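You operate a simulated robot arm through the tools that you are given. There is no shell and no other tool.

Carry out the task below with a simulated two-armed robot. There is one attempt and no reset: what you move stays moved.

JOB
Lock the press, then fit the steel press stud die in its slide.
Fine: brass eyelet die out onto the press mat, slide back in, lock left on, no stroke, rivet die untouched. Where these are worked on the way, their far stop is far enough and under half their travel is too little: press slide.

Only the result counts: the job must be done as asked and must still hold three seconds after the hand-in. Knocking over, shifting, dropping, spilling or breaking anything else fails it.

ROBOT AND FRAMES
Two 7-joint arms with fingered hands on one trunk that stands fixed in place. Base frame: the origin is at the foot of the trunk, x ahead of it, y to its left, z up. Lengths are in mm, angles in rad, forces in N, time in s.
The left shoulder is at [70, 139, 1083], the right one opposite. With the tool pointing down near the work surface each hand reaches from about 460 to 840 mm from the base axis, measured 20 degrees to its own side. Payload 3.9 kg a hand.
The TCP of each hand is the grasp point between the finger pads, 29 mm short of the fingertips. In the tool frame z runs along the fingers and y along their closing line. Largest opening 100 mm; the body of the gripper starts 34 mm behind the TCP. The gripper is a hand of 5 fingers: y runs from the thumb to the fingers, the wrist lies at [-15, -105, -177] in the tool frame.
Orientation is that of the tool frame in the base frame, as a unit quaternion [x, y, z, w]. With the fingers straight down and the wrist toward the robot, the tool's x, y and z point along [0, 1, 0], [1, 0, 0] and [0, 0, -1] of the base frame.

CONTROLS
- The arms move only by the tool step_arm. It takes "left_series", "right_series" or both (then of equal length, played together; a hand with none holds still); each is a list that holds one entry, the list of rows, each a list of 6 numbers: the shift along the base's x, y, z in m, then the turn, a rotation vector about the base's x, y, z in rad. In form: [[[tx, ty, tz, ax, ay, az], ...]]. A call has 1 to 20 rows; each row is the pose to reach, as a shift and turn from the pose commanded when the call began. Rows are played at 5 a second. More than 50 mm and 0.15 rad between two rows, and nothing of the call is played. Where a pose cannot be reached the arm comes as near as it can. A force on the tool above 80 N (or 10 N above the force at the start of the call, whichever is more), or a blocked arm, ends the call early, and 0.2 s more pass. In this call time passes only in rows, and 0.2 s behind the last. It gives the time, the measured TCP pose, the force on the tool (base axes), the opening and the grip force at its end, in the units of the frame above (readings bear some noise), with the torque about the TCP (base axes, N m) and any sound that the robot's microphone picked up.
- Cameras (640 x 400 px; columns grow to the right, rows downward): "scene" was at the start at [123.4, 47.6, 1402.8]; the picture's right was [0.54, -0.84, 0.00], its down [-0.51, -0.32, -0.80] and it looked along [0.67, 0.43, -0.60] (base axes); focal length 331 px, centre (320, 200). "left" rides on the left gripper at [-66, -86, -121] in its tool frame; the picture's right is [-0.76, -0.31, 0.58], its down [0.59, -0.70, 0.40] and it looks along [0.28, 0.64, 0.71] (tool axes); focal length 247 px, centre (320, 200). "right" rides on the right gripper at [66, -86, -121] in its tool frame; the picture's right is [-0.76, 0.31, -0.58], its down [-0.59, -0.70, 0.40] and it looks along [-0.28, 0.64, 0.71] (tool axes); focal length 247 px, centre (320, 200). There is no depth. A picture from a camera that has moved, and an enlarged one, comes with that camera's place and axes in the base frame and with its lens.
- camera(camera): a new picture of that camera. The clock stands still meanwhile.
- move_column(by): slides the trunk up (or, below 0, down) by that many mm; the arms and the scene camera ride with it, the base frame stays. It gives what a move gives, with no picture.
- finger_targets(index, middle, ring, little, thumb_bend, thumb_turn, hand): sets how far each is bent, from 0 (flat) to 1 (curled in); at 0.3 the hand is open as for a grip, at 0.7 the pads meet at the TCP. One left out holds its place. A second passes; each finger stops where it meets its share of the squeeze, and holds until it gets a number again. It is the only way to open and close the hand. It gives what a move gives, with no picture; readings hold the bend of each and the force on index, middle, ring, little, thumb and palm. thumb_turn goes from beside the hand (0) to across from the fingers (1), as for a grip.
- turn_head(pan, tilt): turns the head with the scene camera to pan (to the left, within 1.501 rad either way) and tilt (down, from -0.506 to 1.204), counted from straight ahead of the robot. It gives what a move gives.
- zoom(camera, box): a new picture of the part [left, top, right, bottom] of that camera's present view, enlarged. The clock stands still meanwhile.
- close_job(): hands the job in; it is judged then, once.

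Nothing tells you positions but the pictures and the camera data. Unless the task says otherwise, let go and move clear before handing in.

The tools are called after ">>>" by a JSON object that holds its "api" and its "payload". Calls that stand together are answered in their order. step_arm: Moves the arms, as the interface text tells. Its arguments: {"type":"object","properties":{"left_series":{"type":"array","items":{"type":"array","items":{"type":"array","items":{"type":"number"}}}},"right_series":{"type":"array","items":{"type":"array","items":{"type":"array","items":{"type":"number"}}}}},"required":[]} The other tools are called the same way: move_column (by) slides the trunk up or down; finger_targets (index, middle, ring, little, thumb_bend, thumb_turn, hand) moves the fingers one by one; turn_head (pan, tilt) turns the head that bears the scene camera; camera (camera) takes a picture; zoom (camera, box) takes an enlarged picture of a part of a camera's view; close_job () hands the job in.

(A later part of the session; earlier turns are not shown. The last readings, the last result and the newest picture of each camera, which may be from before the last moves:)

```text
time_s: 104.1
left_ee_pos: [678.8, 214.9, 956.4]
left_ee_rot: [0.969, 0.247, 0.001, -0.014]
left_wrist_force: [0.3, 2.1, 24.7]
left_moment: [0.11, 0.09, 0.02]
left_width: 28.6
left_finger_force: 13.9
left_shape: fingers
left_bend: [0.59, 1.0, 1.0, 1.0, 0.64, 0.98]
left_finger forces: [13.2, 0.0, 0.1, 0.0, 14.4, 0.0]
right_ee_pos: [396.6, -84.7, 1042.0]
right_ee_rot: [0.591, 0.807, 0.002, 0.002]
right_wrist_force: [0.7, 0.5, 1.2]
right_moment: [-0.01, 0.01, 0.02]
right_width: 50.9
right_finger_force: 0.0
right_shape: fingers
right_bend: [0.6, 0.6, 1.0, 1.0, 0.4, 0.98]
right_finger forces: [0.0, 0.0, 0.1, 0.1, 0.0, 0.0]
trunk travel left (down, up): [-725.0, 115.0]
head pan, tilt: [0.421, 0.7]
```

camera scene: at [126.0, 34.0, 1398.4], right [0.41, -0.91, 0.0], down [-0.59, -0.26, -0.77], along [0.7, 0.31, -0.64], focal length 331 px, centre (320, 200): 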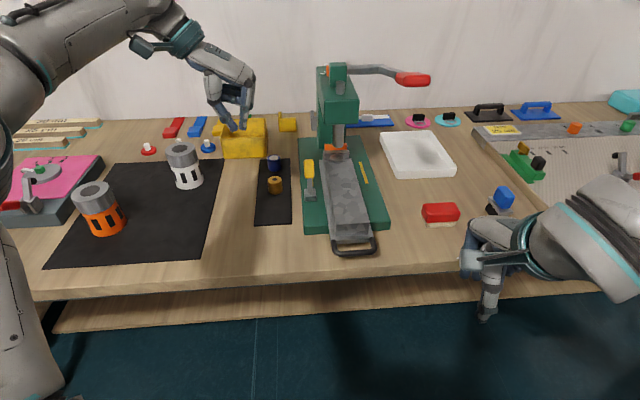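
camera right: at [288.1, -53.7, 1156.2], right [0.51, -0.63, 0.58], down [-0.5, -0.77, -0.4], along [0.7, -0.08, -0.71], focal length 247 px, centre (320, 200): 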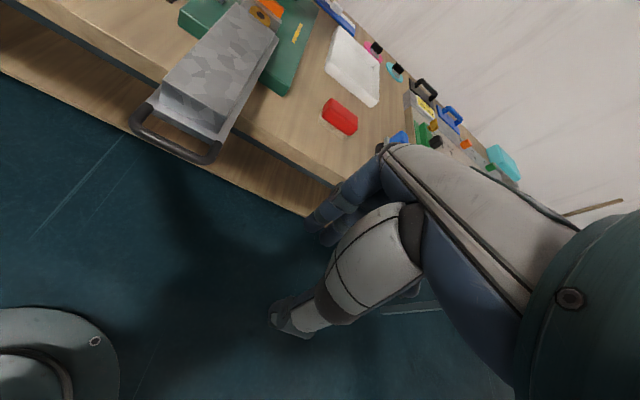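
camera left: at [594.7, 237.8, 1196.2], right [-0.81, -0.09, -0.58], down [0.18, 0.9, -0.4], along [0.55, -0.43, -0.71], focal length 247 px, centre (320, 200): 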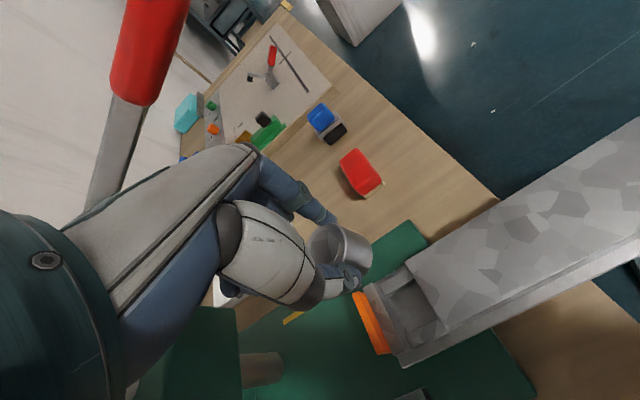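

The die touched 12 mm early, with 25 N upward, so its base has landed on a cheek. I'll back up right away and look.

>>> {"api": "step_arm", "payload": {"left_series": [[[0, 0, 0.008, 0, 0, 0], [0, 0, 0.013, 0, 0, 0]]]}}

>>> {"api": "zoom", "payload": {"camera": "scene", "box": [332, 160, 370, 203]}}

>>> {"api": "zoom", "payload": {"camera": "left", "box": [280, 190, 420, 310]}}

```text
time_s: 104.7
left_ee_pos: [677.8, 216.6, 960.1]
left_ee_rot: [0.969, 0.245, -0.007, -0.019]
left_wrist_force: [-0.9, 0.3, -1.0]
left_moment: [0.01, -0.02, -0.02]
left_width: 28.3
left_finger_force: 7.9
left_shape: fingers
left_bend: [0.59, 1.0, 1.0, 1.0, 0.64, 0.97]
left_finger forces: [8.0, 0.1, 0.0, 0.0, 8.0, 0.0]
right_ee_pos: [399.6, -83.3, 1038.4]
right_ee_rot: [0.591, 0.807, -0.001, 0.0]
right_wrist_force: [0.3, 0.3, -0.2]
right_moment: [-0.02, 0.02, -0.03]
right_width: 51.1
right_finger_force: 0.1
right_shape: fingers
right_bend: [0.6, 0.6, 1.0, 1.0, 0.4, 0.98]
right_finger forces: [0.1, 0.0, 0.0, 0.0, 0.1, 0.0]
trunk travel left (down, up): [-725.0, 115.0]
head pan, tilt: [0.421, 0.7]
```

```text
9.30 times, centred on (351, 182) of scene
camera zoom: at [127.9, 35.8, 1397.7], right [0.41, -0.91, 0.0], down [-0.59, -0.26, -0.76], along [0.7, 0.31, -0.64], focal length 3075 px, centre (32, 372)
```

zoom: 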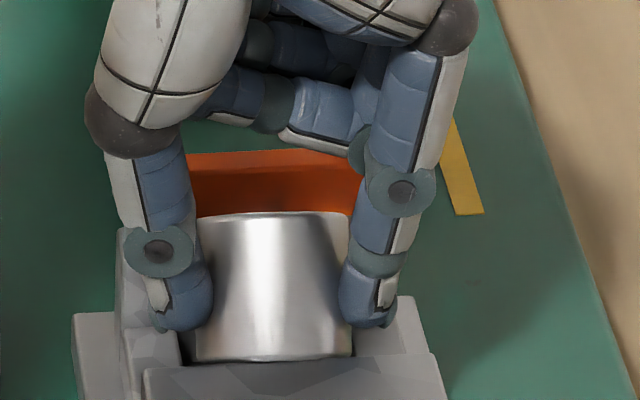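

```text
3.33 times, centred on (350, 250) of left
camera zoom: at [584.5, 256.2, 1086.4], right [-0.82, -0.07, -0.56], down [0.18, 0.91, -0.37], along [0.54, -0.41, -0.74], focal length 823 px, centre (220, 33)
```

zoom: 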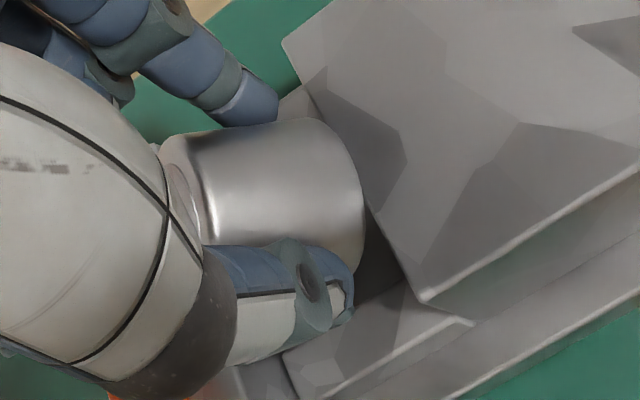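

The contact made the die pivot in my two-finger grip, and it's now pitched. I'll lift it clear, set it back down flat on the mat to straighten it, and regrip with a better hold.

>>> {"api": "step_arm", "payload": {"left_series": [[[0, 0, 0.015, 0, 0, 0], [0, 0, 0.035, 0, 0, 0], [0, 0, 0.06, 0, 0, 0], [0, 0, 0.095, -0.031, -0.017, 0]]]}}

>>> {"api": "zoom", "payload": {"camera": "left", "box": [280, 190, 420, 310]}}

>>> {"api": "zoom", "payload": {"camera": "scene", "box": [330, 120, 380, 205]}}

```text
time_s: 105.7
left_ee_pos: [679.2, 216.5, 1058.5]
left_ee_rot: [0.969, 0.246, 0.0, 0.0]
left_wrist_force: [0.0, 0.6, -2.6]
left_moment: [-0.01, 0.01, 0.03]
left_width: 28.2
left_finger_force: 7.9
left_shape: fingers
left_bend: [0.59, 1.0, 1.0, 1.0, 0.64, 0.97]
left_finger forces: [7.3, 0.0, 0.0, 0.1, 7.7, 0.0]
right_ee_pos: [398.9, -83.9, 1041.6]
right_ee_rot: [0.591, 0.807, 0.0, 0.0]
right_wrist_force: [0.1, 0.1, -0.8]
right_moment: [-0.04, 0.0, 0.0]
right_width: 50.7
right_finger_force: 0.2
right_shape: fingers
right_bend: [0.6, 0.6, 1.0, 1.0, 0.4, 0.98]
right_finger forces: [0.0, 0.0, 0.0, 0.0, 0.1, 0.1]
trunk travel left (down, up): [-725.0, 115.0]
head pan, tilt: [0.421, 0.7]
```

```text
3.33 times, centred on (350, 250) of left
camera zoom: at [581.5, 259.7, 1181.0], right [-0.81, -0.09, -0.58], down [0.18, 0.9, -0.4], along [0.55, -0.43, -0.71], focal length 823 px, centre (220, 33)
```

zoom: 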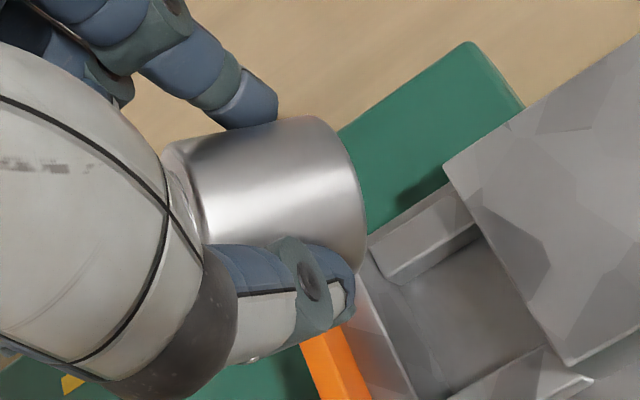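

```text
4.71 times, centred on (355, 162) of scene
camera zoom: at [127.0, 35.7, 1398.2], right [0.41, -0.91, 0.0], down [-0.59, -0.26, -0.77], along [0.7, 0.31, -0.64], focal length 1556 px, centre (155, 376)
```

zoom: 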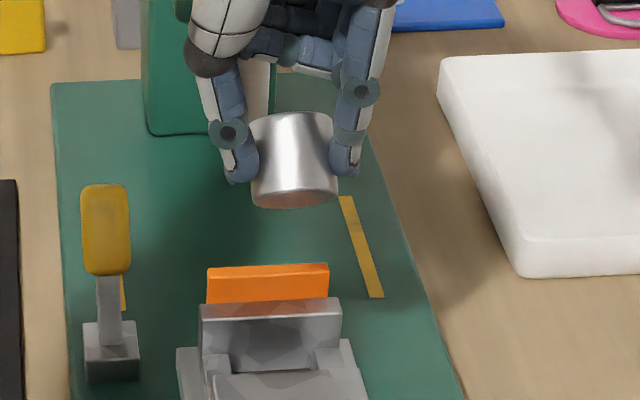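

The die is held firmly but pitched about 45°, top away from me. I'll carry it over the free end of the mat, then roll the hand so the die's axis becomes vertical before setting it down.

>>> {"api": "step_arm", "payload": {"left_series": [[[-0.009, 0.021, 0.005, 0, 0, 0.13], [-0.018, 0.042, 0.005, 0, 0, 0.265], [-0.027, 0.063, 0.005, 0, 0, 0.4], [-0.037, 0.084, 0.005, 0, 0, 0.535], [-0.046, 0.105, 0.003, 0, 0, 0.67], [-0.055, 0.126, 0, 0, 0, 0.805], [-0.064, 0.147, -0.004, 0, 0, 0.94], [-0.074, 0.168, -0.008, 0, 0, 1.07]]]}}

>>> {"api": "camera", "payload": {"camera": "scene"}}

>>> {"api": "zoom", "payload": {"camera": "scene", "box": [230, 110, 310, 230]}}

>>> {"api": "zoom", "payload": {"camera": "left", "box": [260, 180, 420, 320]}}

```text
time_s: 107.5
left_ee_pos: [606.1, 383.4, 1051.4]
left_ee_rot: [0.709, 0.705, 0.0, 0.0]
left_wrist_force: [-0.4, 0.0, -3.2]
left_moment: [-0.03, 0.0, -0.03]
left_width: 27.9
left_finger_force: 7.8
left_shape: fingers
left_bend: [0.59, 1.0, 1.0, 1.0, 0.64, 0.97]
left_finger forces: [7.0, 0.0, 0.1, 0.0, 7.5, 0.0]
right_ee_pos: [399.2, -82.4, 1040.1]
right_ee_rot: [0.591, 0.807, 0.0, -0.001]
right_wrist_force: [0.1, 0.7, -0.5]
right_moment: [0.0, -0.02, 0.0]
right_width: 50.7
right_finger_force: 0.1
right_shape: fingers
right_bend: [0.6, 0.6, 1.0, 1.0, 0.4, 0.98]
right_finger forces: [0.1, 0.0, 0.0, 0.0, 0.0, 0.0]
trunk travel left (down, up): [-725.0, 115.0]
head pan, tilt: [0.421, 0.7]
```

```text
taken
camera scene: at [127.4, 36.0, 1398.2], right [0.41, -0.91, 0.0], down [-0.59, -0.26, -0.76], along [0.7, 0.31, -0.64], focal length 331 px, centre (320, 200)
```

scene: 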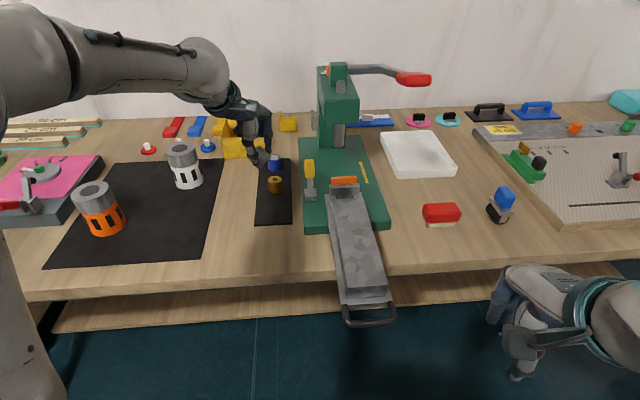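

```text
3.33 times, centred on (270, 170) of scene
camera zoom: at [127.4, 36.0, 1398.2], right [0.41, -0.91, 0.0], down [-0.59, -0.26, -0.76], along [0.7, 0.31, -0.64], focal length 1102 px, centre (487, 300)
```

zoom: 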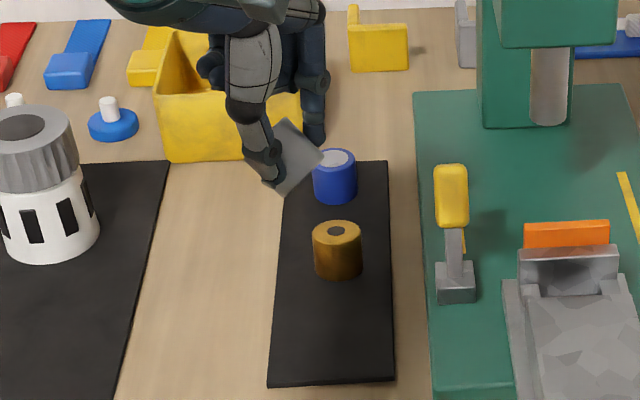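

```text
2.86 times, centred on (340, 250) of left
camera zoom: at [520.9, 318.3, 1173.8], right [-0.31, -0.76, -0.58], down [-0.7, 0.59, -0.4], along [0.64, 0.28, -0.71], focal length 706 px, centre (263, 57)
```

zoom: 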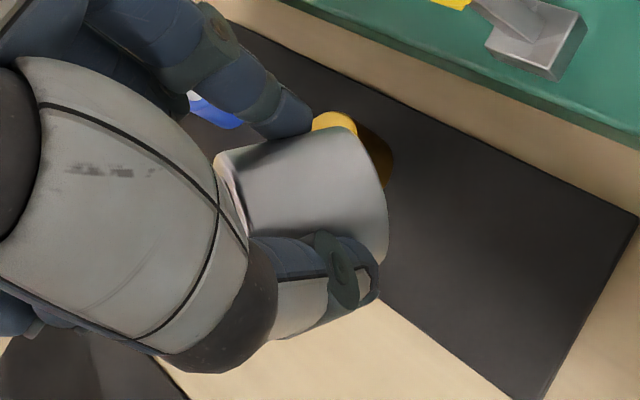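

The die tilts about 50° to the left in this pose. I'll roll the hand by that much, keeping the grasp point where it is.

>>> {"api": "step_arm", "payload": {"left_series": [[[0, 0, 0, 0.125, 0, 0], [0, 0, 0, 0.25, 0, 0], [0, 0, 0, 0.375, 0, 0], [0, 0, 0, 0.5, 0, 0], [0, 0, 0, 0.625, 0, 0], [0, 0, 0, 0.75, 0, 0], [0, 0, 0, 0.87, 0, 0]]]}}

>>> {"api": "zoom", "payload": {"camera": "scene", "box": [230, 90, 330, 230]}}

>>> {"api": "camera", "payload": {"camera": "left"}}

```text
time_s: 109.1
left_ee_pos: [602.6, 394.3, 1052.0]
left_ee_rot: [0.64, 0.656, 0.285, -0.28]
left_wrist_force: [-0.5, 0.1, -2.3]
left_moment: [-0.09, 0.0, -0.02]
left_width: 27.8
left_finger_force: 7.7
left_shape: fingers
left_bend: [0.59, 1.0, 1.0, 1.0, 0.64, 0.97]
left_finger forces: [7.4, 0.1, 0.1, 0.0, 7.7, 0.0]
right_ee_pos: [399.7, -82.1, 1041.8]
right_ee_rot: [0.59, 0.807, 0.001, 0.0]
right_wrist_force: [0.2, 0.1, 0.3]
right_moment: [-0.02, 0.0, 0.0]
right_width: 50.8
right_finger_force: 0.0
right_shape: fingers
right_bend: [0.6, 0.6, 1.0, 1.0, 0.4, 0.98]
right_finger forces: [0.0, 0.0, 0.2, 0.0, 0.1, 0.0]
trunk travel left (down, up): [-725.0, 115.0]
head pan, tilt: [0.421, 0.7]
```

```text
2.86 times, centred on (280, 160) of scene
camera zoom: at [127.5, 36.9, 1398.2], right [0.41, -0.91, 0.0], down [-0.59, -0.26, -0.76], along [0.7, 0.31, -0.64], focal length 944 px, centre (434, 314)
```

zoom: 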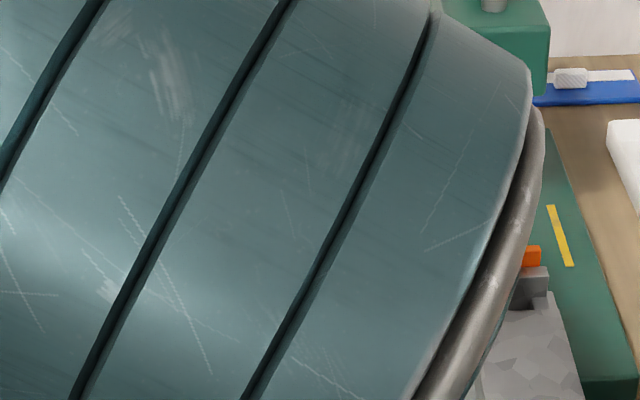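

```text
taken
camera left: at [520.2, 260.0, 1086.7], right [-0.29, -0.1, -0.95], down [-0.72, 0.68, 0.15], along [0.63, 0.73, -0.27], focal length 247 px, centre (320, 200)
```

left: 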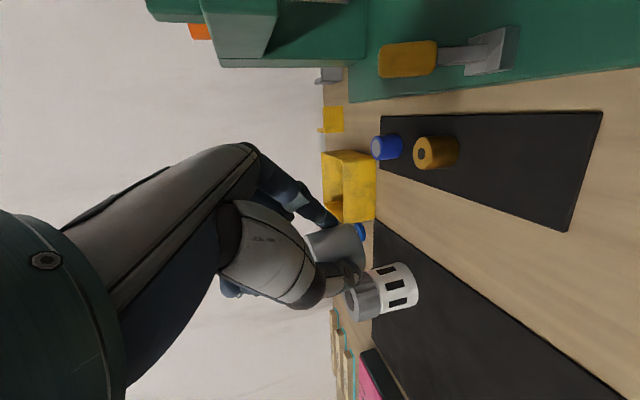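

The roll worked, though the forearm now blocks the head camera. I'll check the die's orientation with the wrist camera.

>>> {"api": "zoom", "payload": {"camera": "left", "box": [270, 170, 430, 310]}}

>>> {"api": "camera", "payload": {"camera": "right"}}

```text
2.86 times, centred on (350, 240) of left
camera zoom: at [520.2, 260.0, 1086.7], right [-0.29, -0.1, -0.95], down [-0.72, 0.68, 0.15], along [0.63, 0.73, -0.27], focal length 706 px, centre (234, 86)
```

zoom: 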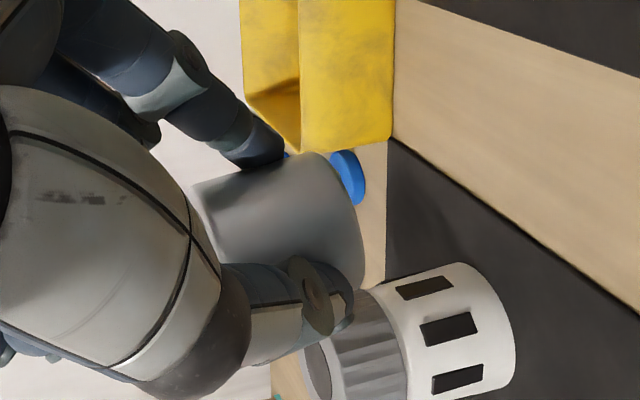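

```text
taken
camera right: at [298.2, -46.3, 1160.4], right [0.52, -0.63, 0.58], down [-0.49, -0.77, -0.4], along [0.7, -0.08, -0.71], focal length 247 px, centre (320, 200)
```

right: 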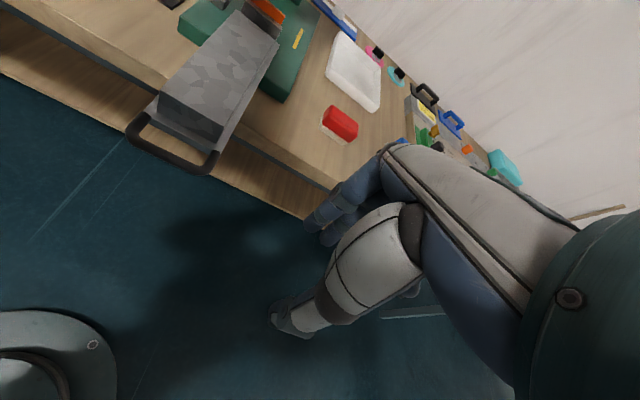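

The die's axis now matches vertical. I'll shift over the free near end of the mat and lower it most of the way.

>>> {"api": "step_arm", "payload": {"left_series": [[[0.001, -0.016, -0.01, 0, 0, 0], [0.0025, -0.033, -0.03, 0, 0, 0], [0.0025, -0.033, -0.07, 0, 0, 0], [0.0025, -0.033, -0.105, 0, 0, 0], [0.0025, -0.033, -0.122, 0, 0, 0]]]}}

>>> {"api": "camera", "payload": {"camera": "left"}}

>>> {"api": "zoom", "payload": {"camera": "left", "box": [270, 150, 450, 330]}}

```text
time_s: 110.3
left_ee_pos: [604.5, 362.0, 924.2]
left_ee_rot: [0.638, 0.657, 0.278, -0.289]
left_wrist_force: [0.9, -0.3, -1.8]
left_moment: [-0.06, 0.03, 0.02]
left_width: 27.3
left_finger_force: 6.8
left_shape: fingers
left_bend: [0.59, 1.0, 1.0, 1.0, 0.64, 0.97]
left_finger forces: [7.2, 0.1, 0.1, 0.1, 7.5, 0.1]
right_ee_pos: [398.5, -83.9, 1039.8]
right_ee_rot: [0.59, 0.807, 0.0, 0.001]
right_wrist_force: [-0.1, 0.1, -0.4]
right_moment: [-0.01, 0.01, -0.02]
right_width: 50.7
right_finger_force: 0.0
right_shape: fingers
right_bend: [0.6, 0.6, 1.0, 1.0, 0.4, 0.98]
right_finger forces: [0.0, 0.0, 0.1, 0.0, 0.1, 0.0]
trunk travel left (down, up): [-725.0, 115.0]
head pan, tilt: [0.421, 0.7]
```

```text
taken
camera left: at [524.7, 225.2, 958.6], right [-0.31, -0.1, -0.95], down [-0.72, 0.67, 0.17], along [0.62, 0.74, -0.28], focal length 247 px, centre (320, 200)
```

left: 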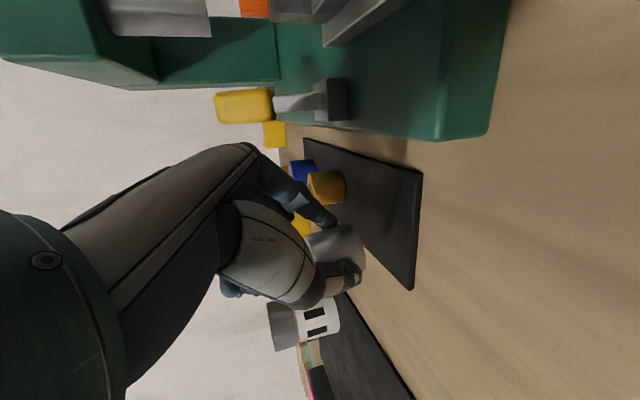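

```text
2.22 times, centred on (360, 240) of left
camera zoom: at [524.7, 225.2, 958.6], right [-0.31, -0.1, -0.95], down [-0.72, 0.67, 0.17], along [0.62, 0.74, -0.28], focal length 549 px, centre (231, 111)
```

zoom: 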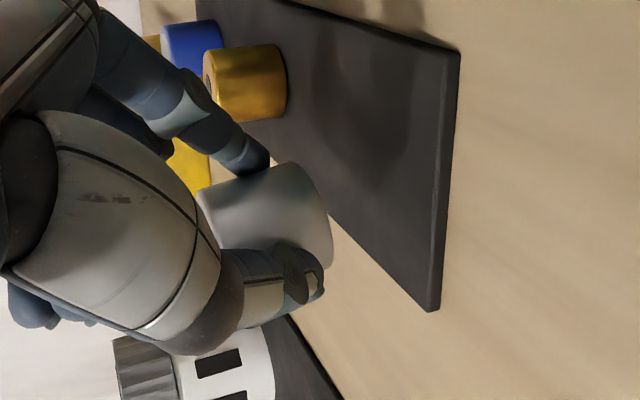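

The die is over the near end of the mat, and the lever is safely to the side. I'll lower slowly to contact.

>>> {"api": "step_arm", "payload": {"left_series": [[[0.002, 0.001, -0.01, 0, 0, 0], [0.004, 0.002, -0.019, 0, 0, 0]]]}}

>>> {"api": "zoom", "payload": {"camera": "left", "box": [270, 150, 450, 330]}}

```text
time_s: 110.9
left_ee_pos: [609.9, 360.9, 905.0]
left_ee_rot: [0.64, 0.652, 0.284, -0.293]
left_wrist_force: [-0.1, 0.1, -1.8]
left_moment: [-0.06, 0.03, -0.01]
left_width: 27.1
left_finger_force: 7.5
left_shape: fingers
left_bend: [0.59, 1.0, 1.0, 1.0, 0.64, 0.97]
left_finger forces: [7.3, 0.0, 0.0, 0.0, 7.5, 0.1]
right_ee_pos: [399.5, -84.5, 1041.3]
right_ee_rot: [0.591, 0.807, 0.0, 0.0]
right_wrist_force: [-0.7, 0.2, 0.2]
right_moment: [-0.01, 0.0, 0.01]
right_width: 50.6
right_finger_force: 0.0
right_shape: fingers
right_bend: [0.6, 0.6, 1.0, 1.0, 0.4, 0.98]
right_finger forces: [0.0, 0.0, 0.0, 0.0, 0.0, 0.0]
trunk travel left (down, up): [-725.0, 115.0]
head pan, tilt: [0.421, 0.7]
```

```text
2.22 times, centred on (360, 240) of left
camera zoom: at [528.1, 224.5, 938.2], right [-0.31, -0.08, -0.95], down [-0.72, 0.67, 0.18], along [0.62, 0.73, -0.27], focal length 549 px, centre (231, 111)
```

zoom: 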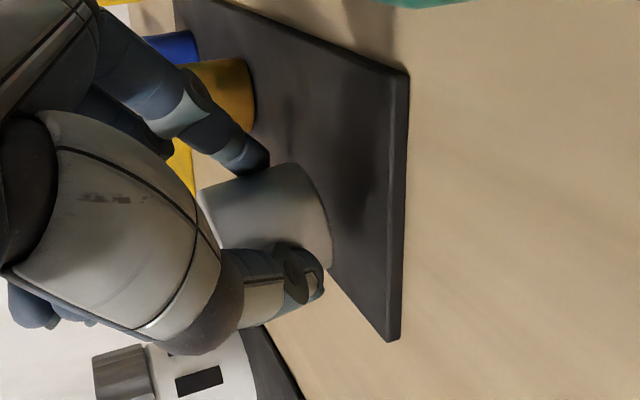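

>>> {"api": "step_arm", "payload": {"left_series": [[[0, 0, -0.003, 0, 0, 0], [0, 0, -0.006, 0, 0, 0]]]}}

>>> {"api": "step_arm", "payload": {"left_series": [[[0, 0, -0.002, 0, 0, 0], [0, 0, -0.004, 0, 0, 0]]]}}

>>> {"api": "zoom", "payload": {"camera": "left", "box": [270, 150, 450, 330]}}

```text
time_s: 111.5
left_ee_pos: [610.0, 360.7, 900.0]
left_ee_rot: [0.64, 0.651, 0.284, -0.292]
left_wrist_force: [0.3, 0.2, -1.6]
left_moment: [-0.04, -0.01, -0.03]
left_width: 27.2
left_finger_force: 7.2
left_shape: fingers
left_bend: [0.59, 1.0, 1.0, 1.0, 0.64, 0.97]
left_finger forces: [7.2, 0.0, 0.0, 0.0, 7.4, 0.1]
right_ee_pos: [399.5, -83.0, 1039.3]
right_ee_rot: [0.591, 0.807, 0.0, 0.0]
right_wrist_force: [-0.1, -0.4, -0.1]
right_moment: [0.0, -0.04, 0.03]
right_width: 50.9
right_finger_force: 0.1
right_shape: fingers
right_bend: [0.6, 0.6, 1.0, 1.0, 0.4, 0.98]
right_finger forces: [0.0, 0.0, 0.0, 0.0, 0.0, 0.0]
trunk travel left (down, up): [-725.0, 115.0]
head pan, tilt: [0.421, 0.7]
```

```text
time_s: 112.1
left_ee_pos: [608.4, 360.0, 896.7]
left_ee_rot: [0.64, 0.65, 0.286, -0.294]
left_wrist_force: [0.0, -0.9, -2.7]
left_moment: [-0.06, 0.0, 0.02]
left_width: 27.2
left_finger_force: 6.7
left_shape: fingers
left_bend: [0.59, 1.0, 1.0, 1.0, 0.64, 0.97]
left_finger forces: [7.1, 0.0, 0.0, 0.0, 7.3, 0.0]
right_ee_pos: [400.1, -82.2, 1041.4]
right_ee_rot: [0.591, 0.807, 0.0, -0.001]
right_wrist_force: [0.0, 1.0, 0.6]
right_moment: [0.0, 0.02, -0.02]
right_width: 50.6
right_finger_force: 0.0
right_shape: fingers
right_bend: [0.6, 0.6, 1.0, 1.0, 0.4, 0.98]
right_finger forces: [0.0, 0.1, 0.0, 0.0, 0.0, 0.1]
trunk travel left (down, up): [-725.0, 115.0]
head pan, tilt: [0.421, 0.7]
```

```text
2.22 times, centred on (360, 240) of left
camera zoom: at [527.1, 224.0, 928.8], right [-0.31, -0.08, -0.95], down [-0.71, 0.68, 0.18], along [0.63, 0.73, -0.27], focal length 549 px, centre (231, 111)
```

zoom: 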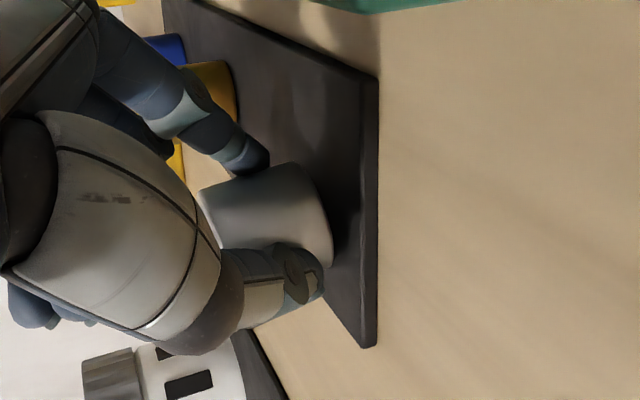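

>>> {"api": "step_arm", "payload": {"left_series": [[[0, 0, -0.002, 0, 0, 0], [0, 0, -0.004, 0, 0, 0]]]}}

>>> {"api": "step_arm", "payload": {"left_series": [[[0, 0, -0.002, 0, 0, 0], [0, 0, -0.003, 0, 0, 0]]]}}

>>> {"api": "zoom", "payload": {"camera": "left", "box": [270, 150, 450, 330]}}

```text
time_s: 112.7
left_ee_pos: [609.5, 359.7, 892.7]
left_ee_rot: [0.64, 0.649, 0.286, -0.294]
left_wrist_force: [0.1, -0.9, 0.6]
left_moment: [-0.04, -0.08, -0.04]
left_width: 27.4
left_finger_force: 8.2
left_shape: fingers
left_bend: [0.59, 1.0, 1.0, 1.0, 0.64, 0.97]
left_finger forces: [8.4, 0.1, 0.0, 0.1, 7.7, 0.0]
right_ee_pos: [399.9, -84.0, 1039.0]
right_ee_rot: [0.591, 0.807, 0.001, 0.0]
right_wrist_force: [-0.1, -0.5, -0.2]
right_moment: [-0.03, 0.03, 0.02]
right_width: 50.7
right_finger_force: 0.0
right_shape: fingers
right_bend: [0.6, 0.6, 1.0, 1.0, 0.4, 0.98]
right_finger forces: [0.0, 0.1, 0.1, 0.1, 0.0, 0.0]
trunk travel left (down, up): [-725.0, 115.0]
head pan, tilt: [0.421, 0.7]
```

```text
time_s: 113.3
left_ee_pos: [609.6, 358.3, 890.9]
left_ee_rot: [0.639, 0.649, 0.288, -0.295]
left_wrist_force: [2.5, -3.0, 5.4]
left_moment: [0.0, -0.06, -0.01]
left_width: 27.6
left_finger_force: 8.8
left_shape: fingers
left_bend: [0.59, 1.0, 1.0, 1.0, 0.64, 0.97]
left_finger forces: [10.2, 0.0, 0.1, 0.0, 8.5, 0.0]
right_ee_pos: [398.3, -84.6, 1040.5]
right_ee_rot: [0.592, 0.806, 0.0, -0.001]
right_wrist_force: [0.1, -0.2, 0.1]
right_moment: [0.02, -0.01, -0.04]
right_width: 50.6
right_finger_force: 0.1
right_shape: fingers
right_bend: [0.6, 0.6, 1.0, 1.0, 0.4, 0.98]
right_finger forces: [0.1, 0.0, 0.0, 0.0, 0.1, 0.1]
trunk travel left (down, up): [-725.0, 115.0]
head pan, tilt: [0.421, 0.7]
```

```text
2.22 times, centred on (360, 240) of left
camera zoom: at [527.2, 223.5, 922.3], right [-0.31, -0.07, -0.95], down [-0.71, 0.68, 0.18], along [0.63, 0.73, -0.26], focal length 549 px, centre (231, 111)
```

zoom: 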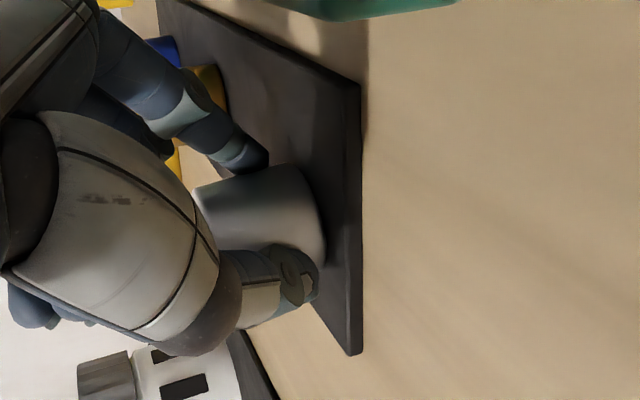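

The die is on the mat, pressing at 5 N. I'll release it and back the hand straight up.

>>> {"api": "finger_targets", "payload": {"hand": "left", "index": 0.42, "thumb_bend": 0.42}}

>>> {"api": "zoom", "payload": {"camera": "left", "box": [270, 150, 450, 330]}}

```text
time_s: 114.3
left_ee_pos: [607.0, 361.7, 889.3]
left_ee_rot: [0.638, 0.649, 0.287, -0.298]
left_wrist_force: [0.2, -0.4, 0.0]
left_moment: [-0.03, 0.0, 0.03]
left_width: 69.4
left_finger_force: 0.1
left_shape: fingers
left_bend: [0.42, 1.0, 1.0, 1.0, 0.42, 0.98]
left_finger forces: [0.0, 0.0, 0.0, 0.1, 0.0, 0.0]
right_ee_pos: [399.5, -83.2, 1040.5]
right_ee_rot: [0.591, 0.807, 0.0, 0.0]
right_wrist_force: [0.0, 0.3, -0.5]
right_moment: [0.0, 0.01, 0.01]
right_width: 50.6
right_finger_force: 0.0
right_shape: fingers
right_bend: [0.6, 0.6, 1.0, 1.0, 0.4, 0.98]
right_finger forces: [0.0, 0.0, 0.1, 0.0, 0.0, 0.0]
trunk travel left (down, up): [-725.0, 115.0]
head pan, tilt: [0.421, 0.7]
```

```text
2.22 times, centred on (360, 240) of left
camera zoom: at [526.5, 225.8, 920.3], right [-0.31, -0.07, -0.95], down [-0.71, 0.67, 0.19], along [0.63, 0.74, -0.26], focal length 549 px, centre (231, 111)
```

zoom: 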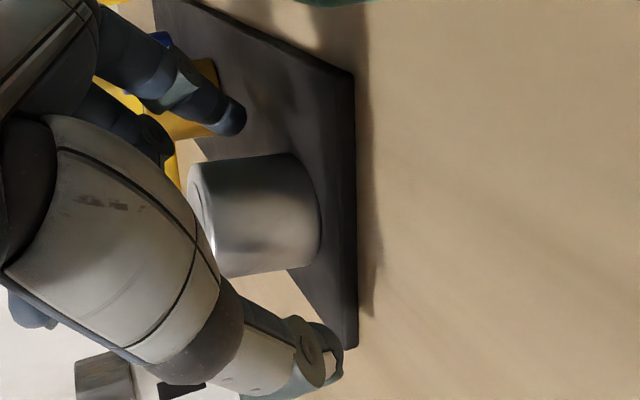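

The steel die stands upright on the mat again. I'll raise the hand and roll it back to its normal pose.

>>> {"api": "step_arm", "payload": {"left_series": [[[0, 0, 0.015, 0, 0, 0], [0, -0.003, 0.045, 0, 0, 0], [0, -0.003, 0.085, 0, 0, 0], [0, 0.0, 0.115, -0.13, 0, 0], [0, 0.003, 0.125, -0.27, 0, 0], [0, 0.006, 0.13, -0.41, 0, 0], [0, 0.009, 0.13, -0.55, 0, 0], [0, 0.012, 0.13, -0.69, 0, 0], [0, 0.015, 0.13, -0.83, 0, 0], [0, 0.015, 0.13, -0.855, 0, 0]]]}}

>>> {"api": "camera", "payload": {"camera": "left"}}

>>> {"api": "zoom", "payload": {"camera": "scene", "box": [230, 110, 390, 240]}}

```text
time_s: 115.2
left_ee_pos: [585.4, 358.8, 896.1]
left_ee_rot: [0.661, 0.626, 0.234, -0.342]
left_wrist_force: [0.4, -0.5, -0.2]
left_moment: [0.0, -0.05, 0.03]
left_width: 70.8
left_finger_force: 0.1
left_shape: fingers
left_bend: [0.41, 1.0, 1.0, 1.0, 0.42, 0.98]
left_finger forces: [0.3, 0.0, 0.1, 0.1, 0.0, 0.0]
right_ee_pos: [399.1, -84.0, 1040.2]
right_ee_rot: [0.591, 0.807, 0.0, 0.0]
right_wrist_force: [-0.3, 0.4, -0.4]
right_moment: [0.03, -0.02, 0.0]
right_width: 50.7
right_finger_force: 0.1
right_shape: fingers
right_bend: [0.6, 0.6, 1.0, 1.0, 0.4, 0.98]
right_finger forces: [0.0, 0.0, 0.0, 0.0, 0.0, 0.1]
trunk travel left (down, up): [-725.0, 115.0]
head pan, tilt: [0.421, 0.7]
stopped in row 4 (left hand): the arm was blocked; the commanded pose is now the measured one
```

```text
taken
camera left: at [509.9, 223.3, 941.7], right [-0.45, -0.08, -0.89], down [-0.68, 0.68, 0.29], along [0.58, 0.73, -0.36], focal length 247 px, centre (320, 200)
```

left: 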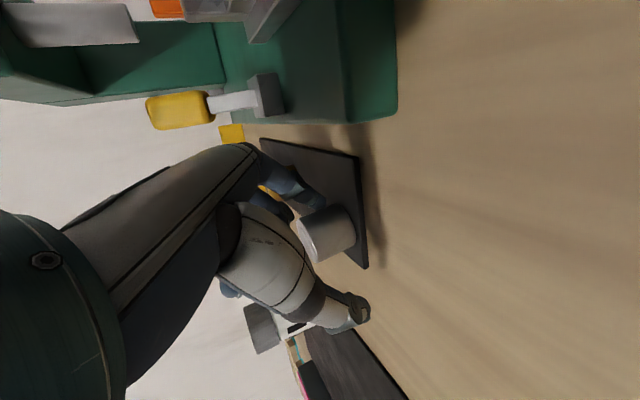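

```text
3.08 times, centred on (310, 175) of scene
camera zoom: at [126.5, 36.0, 1398.2], right [0.41, -0.91, 0.0], down [-0.59, -0.26, -0.77], along [0.7, 0.31, -0.64], focal length 1017 px, centre (351, 277)
```

zoom: 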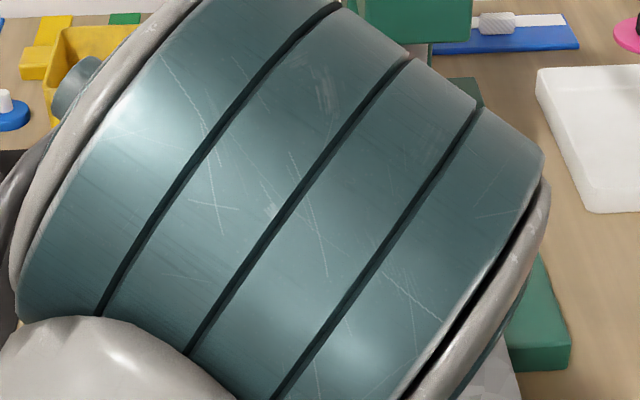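

The arm was blocked on the way up and drifted back about 20 mm, so the index may be close to the die. I'll move forward again in small steps to restore clearance.

>>> {"api": "step_arm", "payload": {"left_series": [[[0.007, 0.001, 0.001, 0, 0, 0], [0.014, 0.002, 0.003, 0, 0, 0]]]}}

>>> {"api": "zoom", "payload": {"camera": "left", "box": [250, 130, 430, 330]}}

```text
time_s: 115.8
left_ee_pos: [600.7, 361.1, 898.8]
left_ee_rot: [0.66, 0.626, 0.234, -0.342]
left_wrist_force: [-0.8, -0.1, 0.0]
left_moment: [-0.01, 0.02, 0.0]
left_width: 70.0
left_finger_force: 0.1
left_shape: fingers
left_bend: [0.42, 1.0, 1.0, 1.0, 0.42, 0.98]
left_finger forces: [0.0, 0.0, 0.0, 0.0, 0.0, 0.0]
right_ee_pos: [399.3, -82.4, 1041.0]
right_ee_rot: [0.591, 0.807, 0.0, 0.0]
right_wrist_force: [1.1, -0.4, -0.1]
right_moment: [0.01, 0.03, 0.02]
right_width: 50.5
right_finger_force: 0.0
right_shape: fingers
right_bend: [0.6, 0.6, 1.0, 1.0, 0.4, 0.98]
right_finger forces: [0.1, 0.1, 0.0, 0.1, 0.1, 0.0]
trunk travel left (down, up): [-725.0, 115.0]
head pan, tilt: [0.421, 0.7]
```

```text
2.00 times, centred on (340, 230) of left
camera zoom: at [524.5, 225.7, 944.5], right [-0.45, -0.08, -0.89], down [-0.68, 0.68, 0.28], along [0.58, 0.73, -0.36], focal length 494 px, centre (280, 140)
```

zoom: 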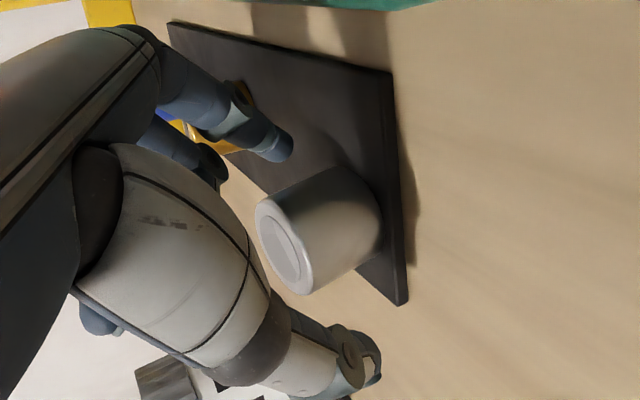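

The arm follows normally here. I'll roll the hand back to fingers-down in place, keeping the die between the open fingers, since that pose was comfortable before.

>>> {"api": "step_arm", "payload": {"left_series": [[[0.0012, 0.002, 0.002, -0.12, -0.022, 0.007], [0.0024, 0.004, 0.004, -0.24, -0.045, 0.014]]]}}

>>> {"api": "zoom", "payload": {"camera": "left", "box": [250, 130, 430, 330]}}

```text
time_s: 116.4
left_ee_pos: [601.9, 366.5, 902.8]
left_ee_rot: [0.688, 0.661, 0.169, -0.247]
left_wrist_force: [-0.3, 0.3, 0.4]
left_moment: [0.02, 0.03, -0.01]
left_width: 69.8
left_finger_force: 0.0
left_shape: fingers
left_bend: [0.42, 1.0, 1.0, 1.0, 0.42, 0.98]
left_finger forces: [0.0, 0.0, 0.1, 0.0, 0.0, 0.1]
right_ee_pos: [399.9, -83.2, 1040.1]
right_ee_rot: [0.591, 0.807, 0.0, 0.0]
right_wrist_force: [0.1, 0.0, 0.3]
right_moment: [-0.05, 0.02, -0.02]
right_width: 50.7
right_finger_force: 0.1
right_shape: fingers
right_bend: [0.6, 0.6, 1.0, 1.0, 0.4, 0.98]
right_finger forces: [0.0, 0.0, 0.1, 0.1, 0.0, 0.0]
trunk travel left (down, up): [-725.0, 115.0]
head pan, tilt: [0.421, 0.7]
```

```text
2.00 times, centred on (340, 230) of left
camera zoom: at [526.3, 243.1, 976.4], right [-0.41, -0.3, -0.86], down [-0.7, 0.71, 0.08], along [0.59, 0.63, -0.5], focal length 494 px, centre (280, 140)
```

zoom: 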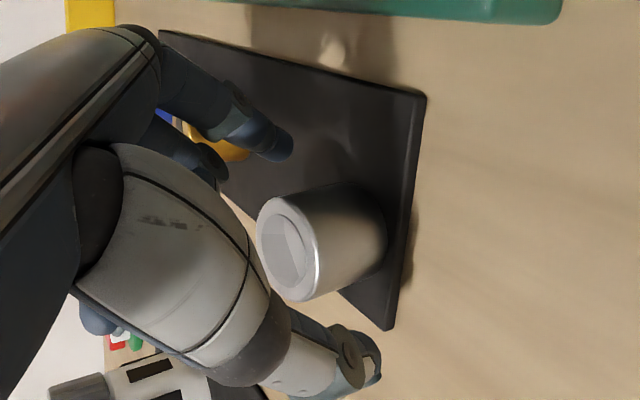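

The roll-back is working and the die is untouched. I'll continue the rest of the way.

>>> {"api": "step_arm", "payload": {"left_series": [[[0.0012, 0.002, 0.004, -0.12, -0.022, 0.007], [0.0024, 0.004, 0.008, -0.24, -0.045, 0.014], [0.0036, 0.006, 0.012, -0.36, -0.067, 0.021], [0.0048, 0.008, 0.016, -0.48, -0.09, 0.029], [0.006, 0.01, 0.02, -0.599, -0.112, 0.036]]]}}

>>> {"api": "camera", "payload": {"camera": "left"}}

>>> {"api": "zoom", "payload": {"camera": "scene", "box": [230, 110, 390, 240]}}

```text
time_s: 117.6
left_ee_pos: [608.0, 376.0, 923.2]
left_ee_rot: [0.708, 0.706, 0.001, 0.001]
left_wrist_force: [-1.3, 0.1, 0.1]
left_moment: [0.0, 0.02, 0.02]
left_width: 69.8
left_finger_force: 0.1
left_shape: fingers
left_bend: [0.42, 1.0, 1.0, 1.0, 0.42, 0.98]
left_finger forces: [0.0, 0.1, 0.0, 0.0, 0.0, 0.0]
right_ee_pos: [398.9, -83.1, 1038.9]
right_ee_rot: [0.59, 0.807, 0.0, 0.0]
right_wrist_force: [0.3, -0.3, -0.1]
right_moment: [0.01, 0.01, 0.01]
right_width: 50.9
right_finger_force: 0.0
right_shape: fingers
right_bend: [0.6, 0.6, 1.0, 1.0, 0.4, 0.98]
right_finger forces: [0.0, 0.0, 0.0, 0.0, 0.1, 0.0]
trunk travel left (down, up): [-725.0, 115.0]
head pan, tilt: [0.421, 0.7]
```

```text
taken
camera left: at [524.2, 309.8, 1044.6], right [-0.31, -0.76, -0.58], down [-0.7, 0.59, -0.4], along [0.64, 0.28, -0.71], focal length 247 px, centre (320, 200)
```

left: 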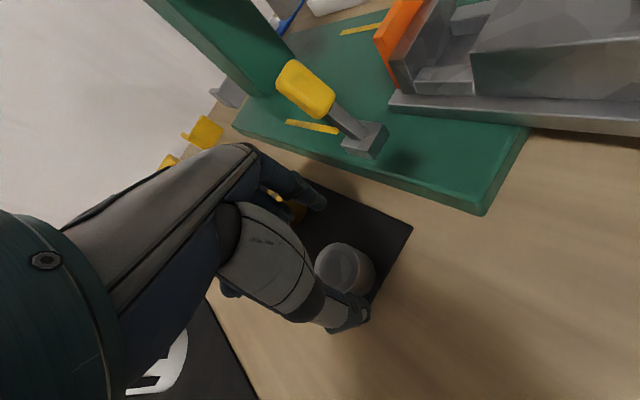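

```text
3.08 times, centred on (310, 175) of scene
camera zoom: at [127.2, 36.9, 1398.2], right [0.41, -0.91, 0.0], down [-0.59, -0.26, -0.76], along [0.7, 0.31, -0.64], focal length 1017 px, centre (351, 277)
```

zoom: 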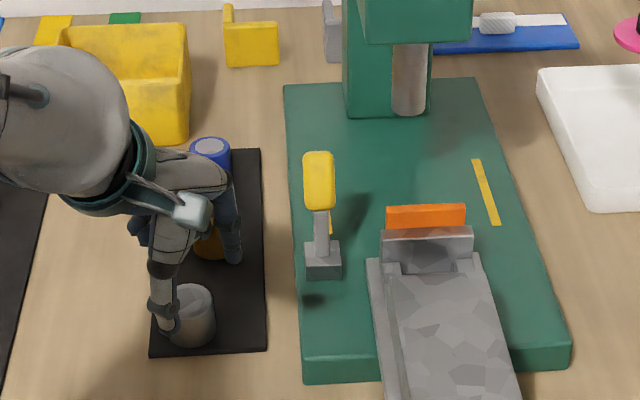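

The hand is back to normal, the steel die stands on the mat, and the lever is still locked. I'll measure the die under the hand precisely for a centred regrip.

>>> {"api": "zoom", "payload": {"camera": "left", "box": [280, 210, 420, 340]}}

>>> {"api": "zoom", "payload": {"camera": "scene", "box": [256, 150, 300, 230]}}

```text
3.08 times, centred on (350, 275) of left
camera zoom: at [524.2, 309.8, 1044.6], right [-0.31, -0.76, -0.58], down [-0.7, 0.59, -0.4], along [0.64, 0.28, -0.71], focal length 760 px, centre (228, -31)
```

zoom: 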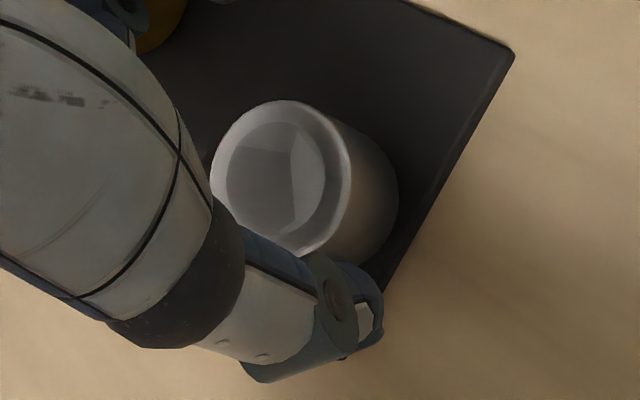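

```text
5.00 times, centred on (278, 190) of scene
camera zoom: at [127.2, 36.9, 1398.2], right [0.41, -0.91, 0.0], down [-0.59, -0.26, -0.76], along [0.7, 0.31, -0.64], focal length 1653 px, centre (530, 250)
```

zoom: 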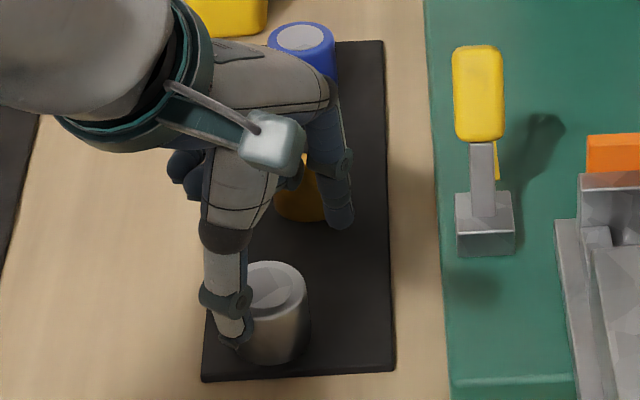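

The die is about 13 mm toward the thumb side. I'll shift the hand back to centre it, lower to the same grip height as before, and close gently.

>>> {"api": "step_arm", "payload": {"left_series": [[[-0.006, 0.003, 0, 0, 0, 0], [-0.0105, 0.0055, 0, 0, 0, 0], [-0.0105, 0.0055, -0.01, 0, 0, 0], [-0.0105, 0.0055, -0.0175, 0, 0, 0]]]}}

>>> {"api": "finger_targets", "payload": {"hand": "left", "index": 0.64, "thumb_bend": 0.64}}

>>> {"api": "finger_targets", "payload": {"hand": "left", "index": 0.76, "thumb_bend": 0.74}}

>>> {"api": "zoom", "payload": {"camera": "left", "box": [260, 190, 420, 330]}}

>>> {"api": "zoom", "payload": {"camera": "scene", "box": [256, 150, 300, 230]}}

```text
time_s: 118.6
left_ee_pos: [598.5, 380.5, 904.8]
left_ee_rot: [0.707, 0.707, 0.001, -0.001]
left_wrist_force: [0.3, -0.6, -0.2]
left_moment: [0.04, -0.04, 0.0]
left_width: 69.9
left_finger_force: 0.1
left_shape: fingers
left_bend: [0.42, 1.0, 1.0, 1.0, 0.42, 0.98]
left_finger forces: [0.1, 0.1, 0.0, 0.1, 0.0, 0.0]
right_ee_pos: [398.5, -83.6, 1039.7]
right_ee_rot: [0.591, 0.807, 0.001, 0.001]
right_wrist_force: [-0.1, -0.1, -0.2]
right_moment: [-0.01, 0.0, 0.0]
right_width: 50.7
right_finger_force: 0.0
right_shape: fingers
right_bend: [0.6, 0.6, 1.0, 1.0, 0.4, 0.98]
right_finger forces: [0.0, 0.0, 0.1, 0.0, 0.0, 0.1]
trunk travel left (down, up): [-725.0, 115.0]
head pan, tilt: [0.421, 0.7]
```

```text
time_s: 119.6
left_ee_pos: [598.1, 378.9, 905.8]
left_ee_rot: [0.708, 0.706, 0.001, 0.0]
left_wrist_force: [1.7, -0.8, -0.1]
left_moment: [0.0, -0.04, 0.0]
left_width: 30.5
left_finger_force: 4.6
left_shape: fingers
left_bend: [0.58, 1.0, 1.0, 1.0, 0.6, 0.98]
left_finger forces: [5.8, 0.1, 0.1, 0.1, 3.7, 0.0]
right_ee_pos: [399.9, -84.3, 1039.7]
right_ee_rot: [0.591, 0.807, 0.0, 0.0]
right_wrist_force: [0.8, 0.6, 0.4]
right_moment: [0.02, 0.01, 0.0]
right_width: 50.8
right_finger_force: 0.0
right_shape: fingers
right_bend: [0.6, 0.6, 1.0, 1.0, 0.4, 0.98]
right_finger forces: [0.1, 0.0, 0.0, 0.0, 0.0, 0.0]
trunk travel left (down, up): [-725.0, 115.0]
head pan, tilt: [0.421, 0.7]
```

```text
time_s: 120.6
left_ee_pos: [599.2, 380.7, 905.5]
left_ee_rot: [0.708, 0.707, 0.0, -0.001]
left_wrist_force: [-0.4, 0.2, 0.7]
left_moment: [0.01, 0.03, -0.02]
left_width: 28.6
left_finger_force: 8.3
left_shape: fingers
left_bend: [0.57, 1.0, 1.0, 1.0, 0.65, 0.97]
left_finger forces: [8.7, 0.1, 0.0, 0.1, 9.3, 0.1]
right_ee_pos: [400.2, -83.7, 1039.3]
right_ee_rot: [0.591, 0.807, 0.0, -0.001]
right_wrist_force: [0.3, 0.1, -0.1]
right_moment: [0.03, 0.0, 0.01]
right_width: 50.6
right_finger_force: 0.2
right_shape: fingers
right_bend: [0.6, 0.6, 1.0, 1.0, 0.4, 0.98]
right_finger forces: [0.1, 0.1, 0.0, 0.0, 0.1, 0.0]
trunk travel left (down, up): [-725.0, 115.0]
head pan, tilt: [0.421, 0.7]
```

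```text
2.86 times, centred on (340, 260) of left
camera zoom: at [513.6, 314.5, 1027.5], right [-0.31, -0.76, -0.58], down [-0.7, 0.59, -0.4], along [0.64, 0.28, -0.71], focal length 706 px, centre (263, 29)
```

zoom: 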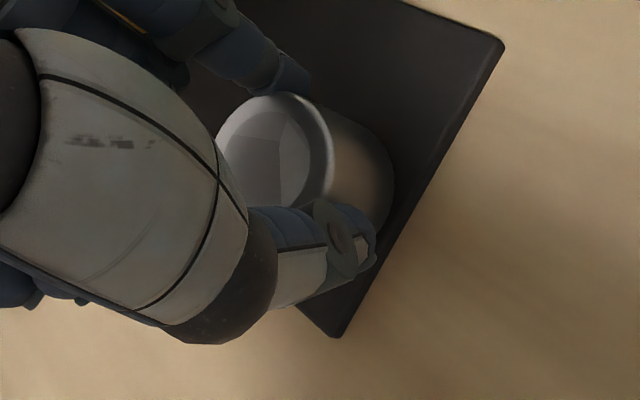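

```text
5.00 times, centred on (278, 190) of scene
camera zoom: at [127.3, 35.6, 1398.2], right [0.41, -0.91, 0.0], down [-0.59, -0.26, -0.77], along [0.7, 0.31, -0.64], focal length 1653 px, centre (530, 250)
```

zoom: 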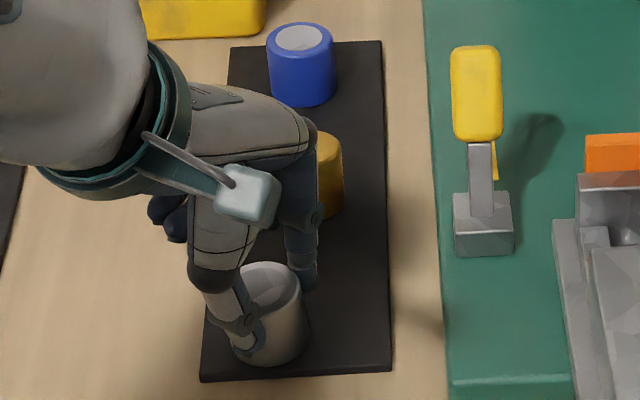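

Held at about 9 N. I'll lift, then carry it over the pocket at safe height as before.

>>> {"api": "step_arm", "payload": {"left_series": [[[0, 0, 0.012, 0, 0, 0], [0, 0, 0.04, 0, 0, 0], [0, 0, 0.08, 0, 0, 0], [0, 0, 0.12, 0, 0, 0], [0, 0, 0.15, 0, 0, 0], [0.01, -0.02, 0.15, 0, 0, -0.13], [0.021, -0.04, 0.15, 0, 0, -0.265], [0.031, -0.061, 0.15, 0, 0, -0.4], [0.042, -0.081, 0.15, 0, 0, -0.535], [0.052, -0.101, 0.15, 0, 0, -0.67], [0.063, -0.122, 0.15, 0, 0, -0.805], [0.073, -0.142, 0.147, 0, 0, -0.94], [0.084, -0.162, 0.143, 0, 0, -1.07]]]}}

>>> {"api": "zoom", "payload": {"camera": "left", "box": [280, 190, 460, 330]}}

>>> {"api": "zoom", "payload": {"camera": "scene", "box": [325, 125, 375, 205]}}

```text
time_s: 123.4
left_ee_pos: [685.3, 217.6, 1047.8]
left_ee_rot: [0.969, 0.246, 0.002, -0.001]
left_wrist_force: [0.9, 0.1, -3.1]
left_moment: [0.0, 0.01, -0.03]
left_width: 28.0
left_finger_force: 8.3
left_shape: fingers
left_bend: [0.57, 1.0, 1.0, 1.0, 0.65, 0.97]
left_finger forces: [8.5, 0.0, 0.0, 0.0, 8.6, 0.0]
right_ee_pos: [400.9, -85.0, 1038.3]
right_ee_rot: [0.591, 0.807, 0.0, -0.001]
right_wrist_force: [0.6, 1.1, -0.6]
right_moment: [0.0, 0.02, 0.02]
right_width: 50.8
right_finger_force: 0.2
right_shape: fingers
right_bend: [0.6, 0.6, 1.0, 1.0, 0.4, 0.98]
right_finger forces: [0.0, 0.0, 0.0, 0.1, 0.0, 0.0]
trunk travel left (down, up): [-725.0, 115.0]
head pan, tilt: [0.421, 0.7]
```

```text
2.86 times, centred on (370, 260) of left
camera zoom: at [587.9, 260.5, 1170.1], right [-0.81, -0.09, -0.58], down [0.18, 0.9, -0.4], along [0.56, -0.43, -0.71], focal length 706 px, centre (177, 29)
```

zoom: 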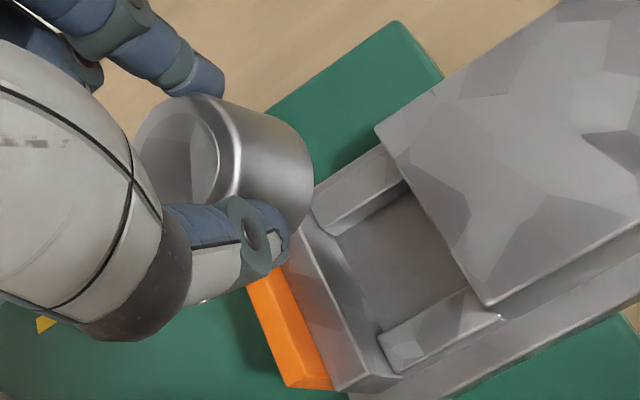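

```text
5.00 times, centred on (350, 165) of scene
camera zoom: at [129.6, 34.8, 1398.0], right [0.41, -0.91, 0.0], down [-0.59, -0.26, -0.76], along [0.7, 0.31, -0.65], focal length 1653 px, centre (170, 375)
```

zoom: 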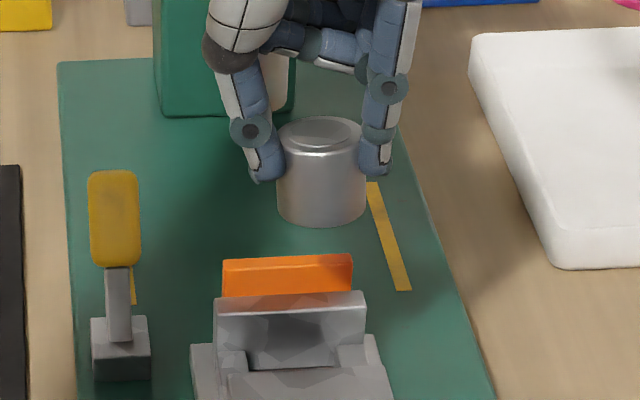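

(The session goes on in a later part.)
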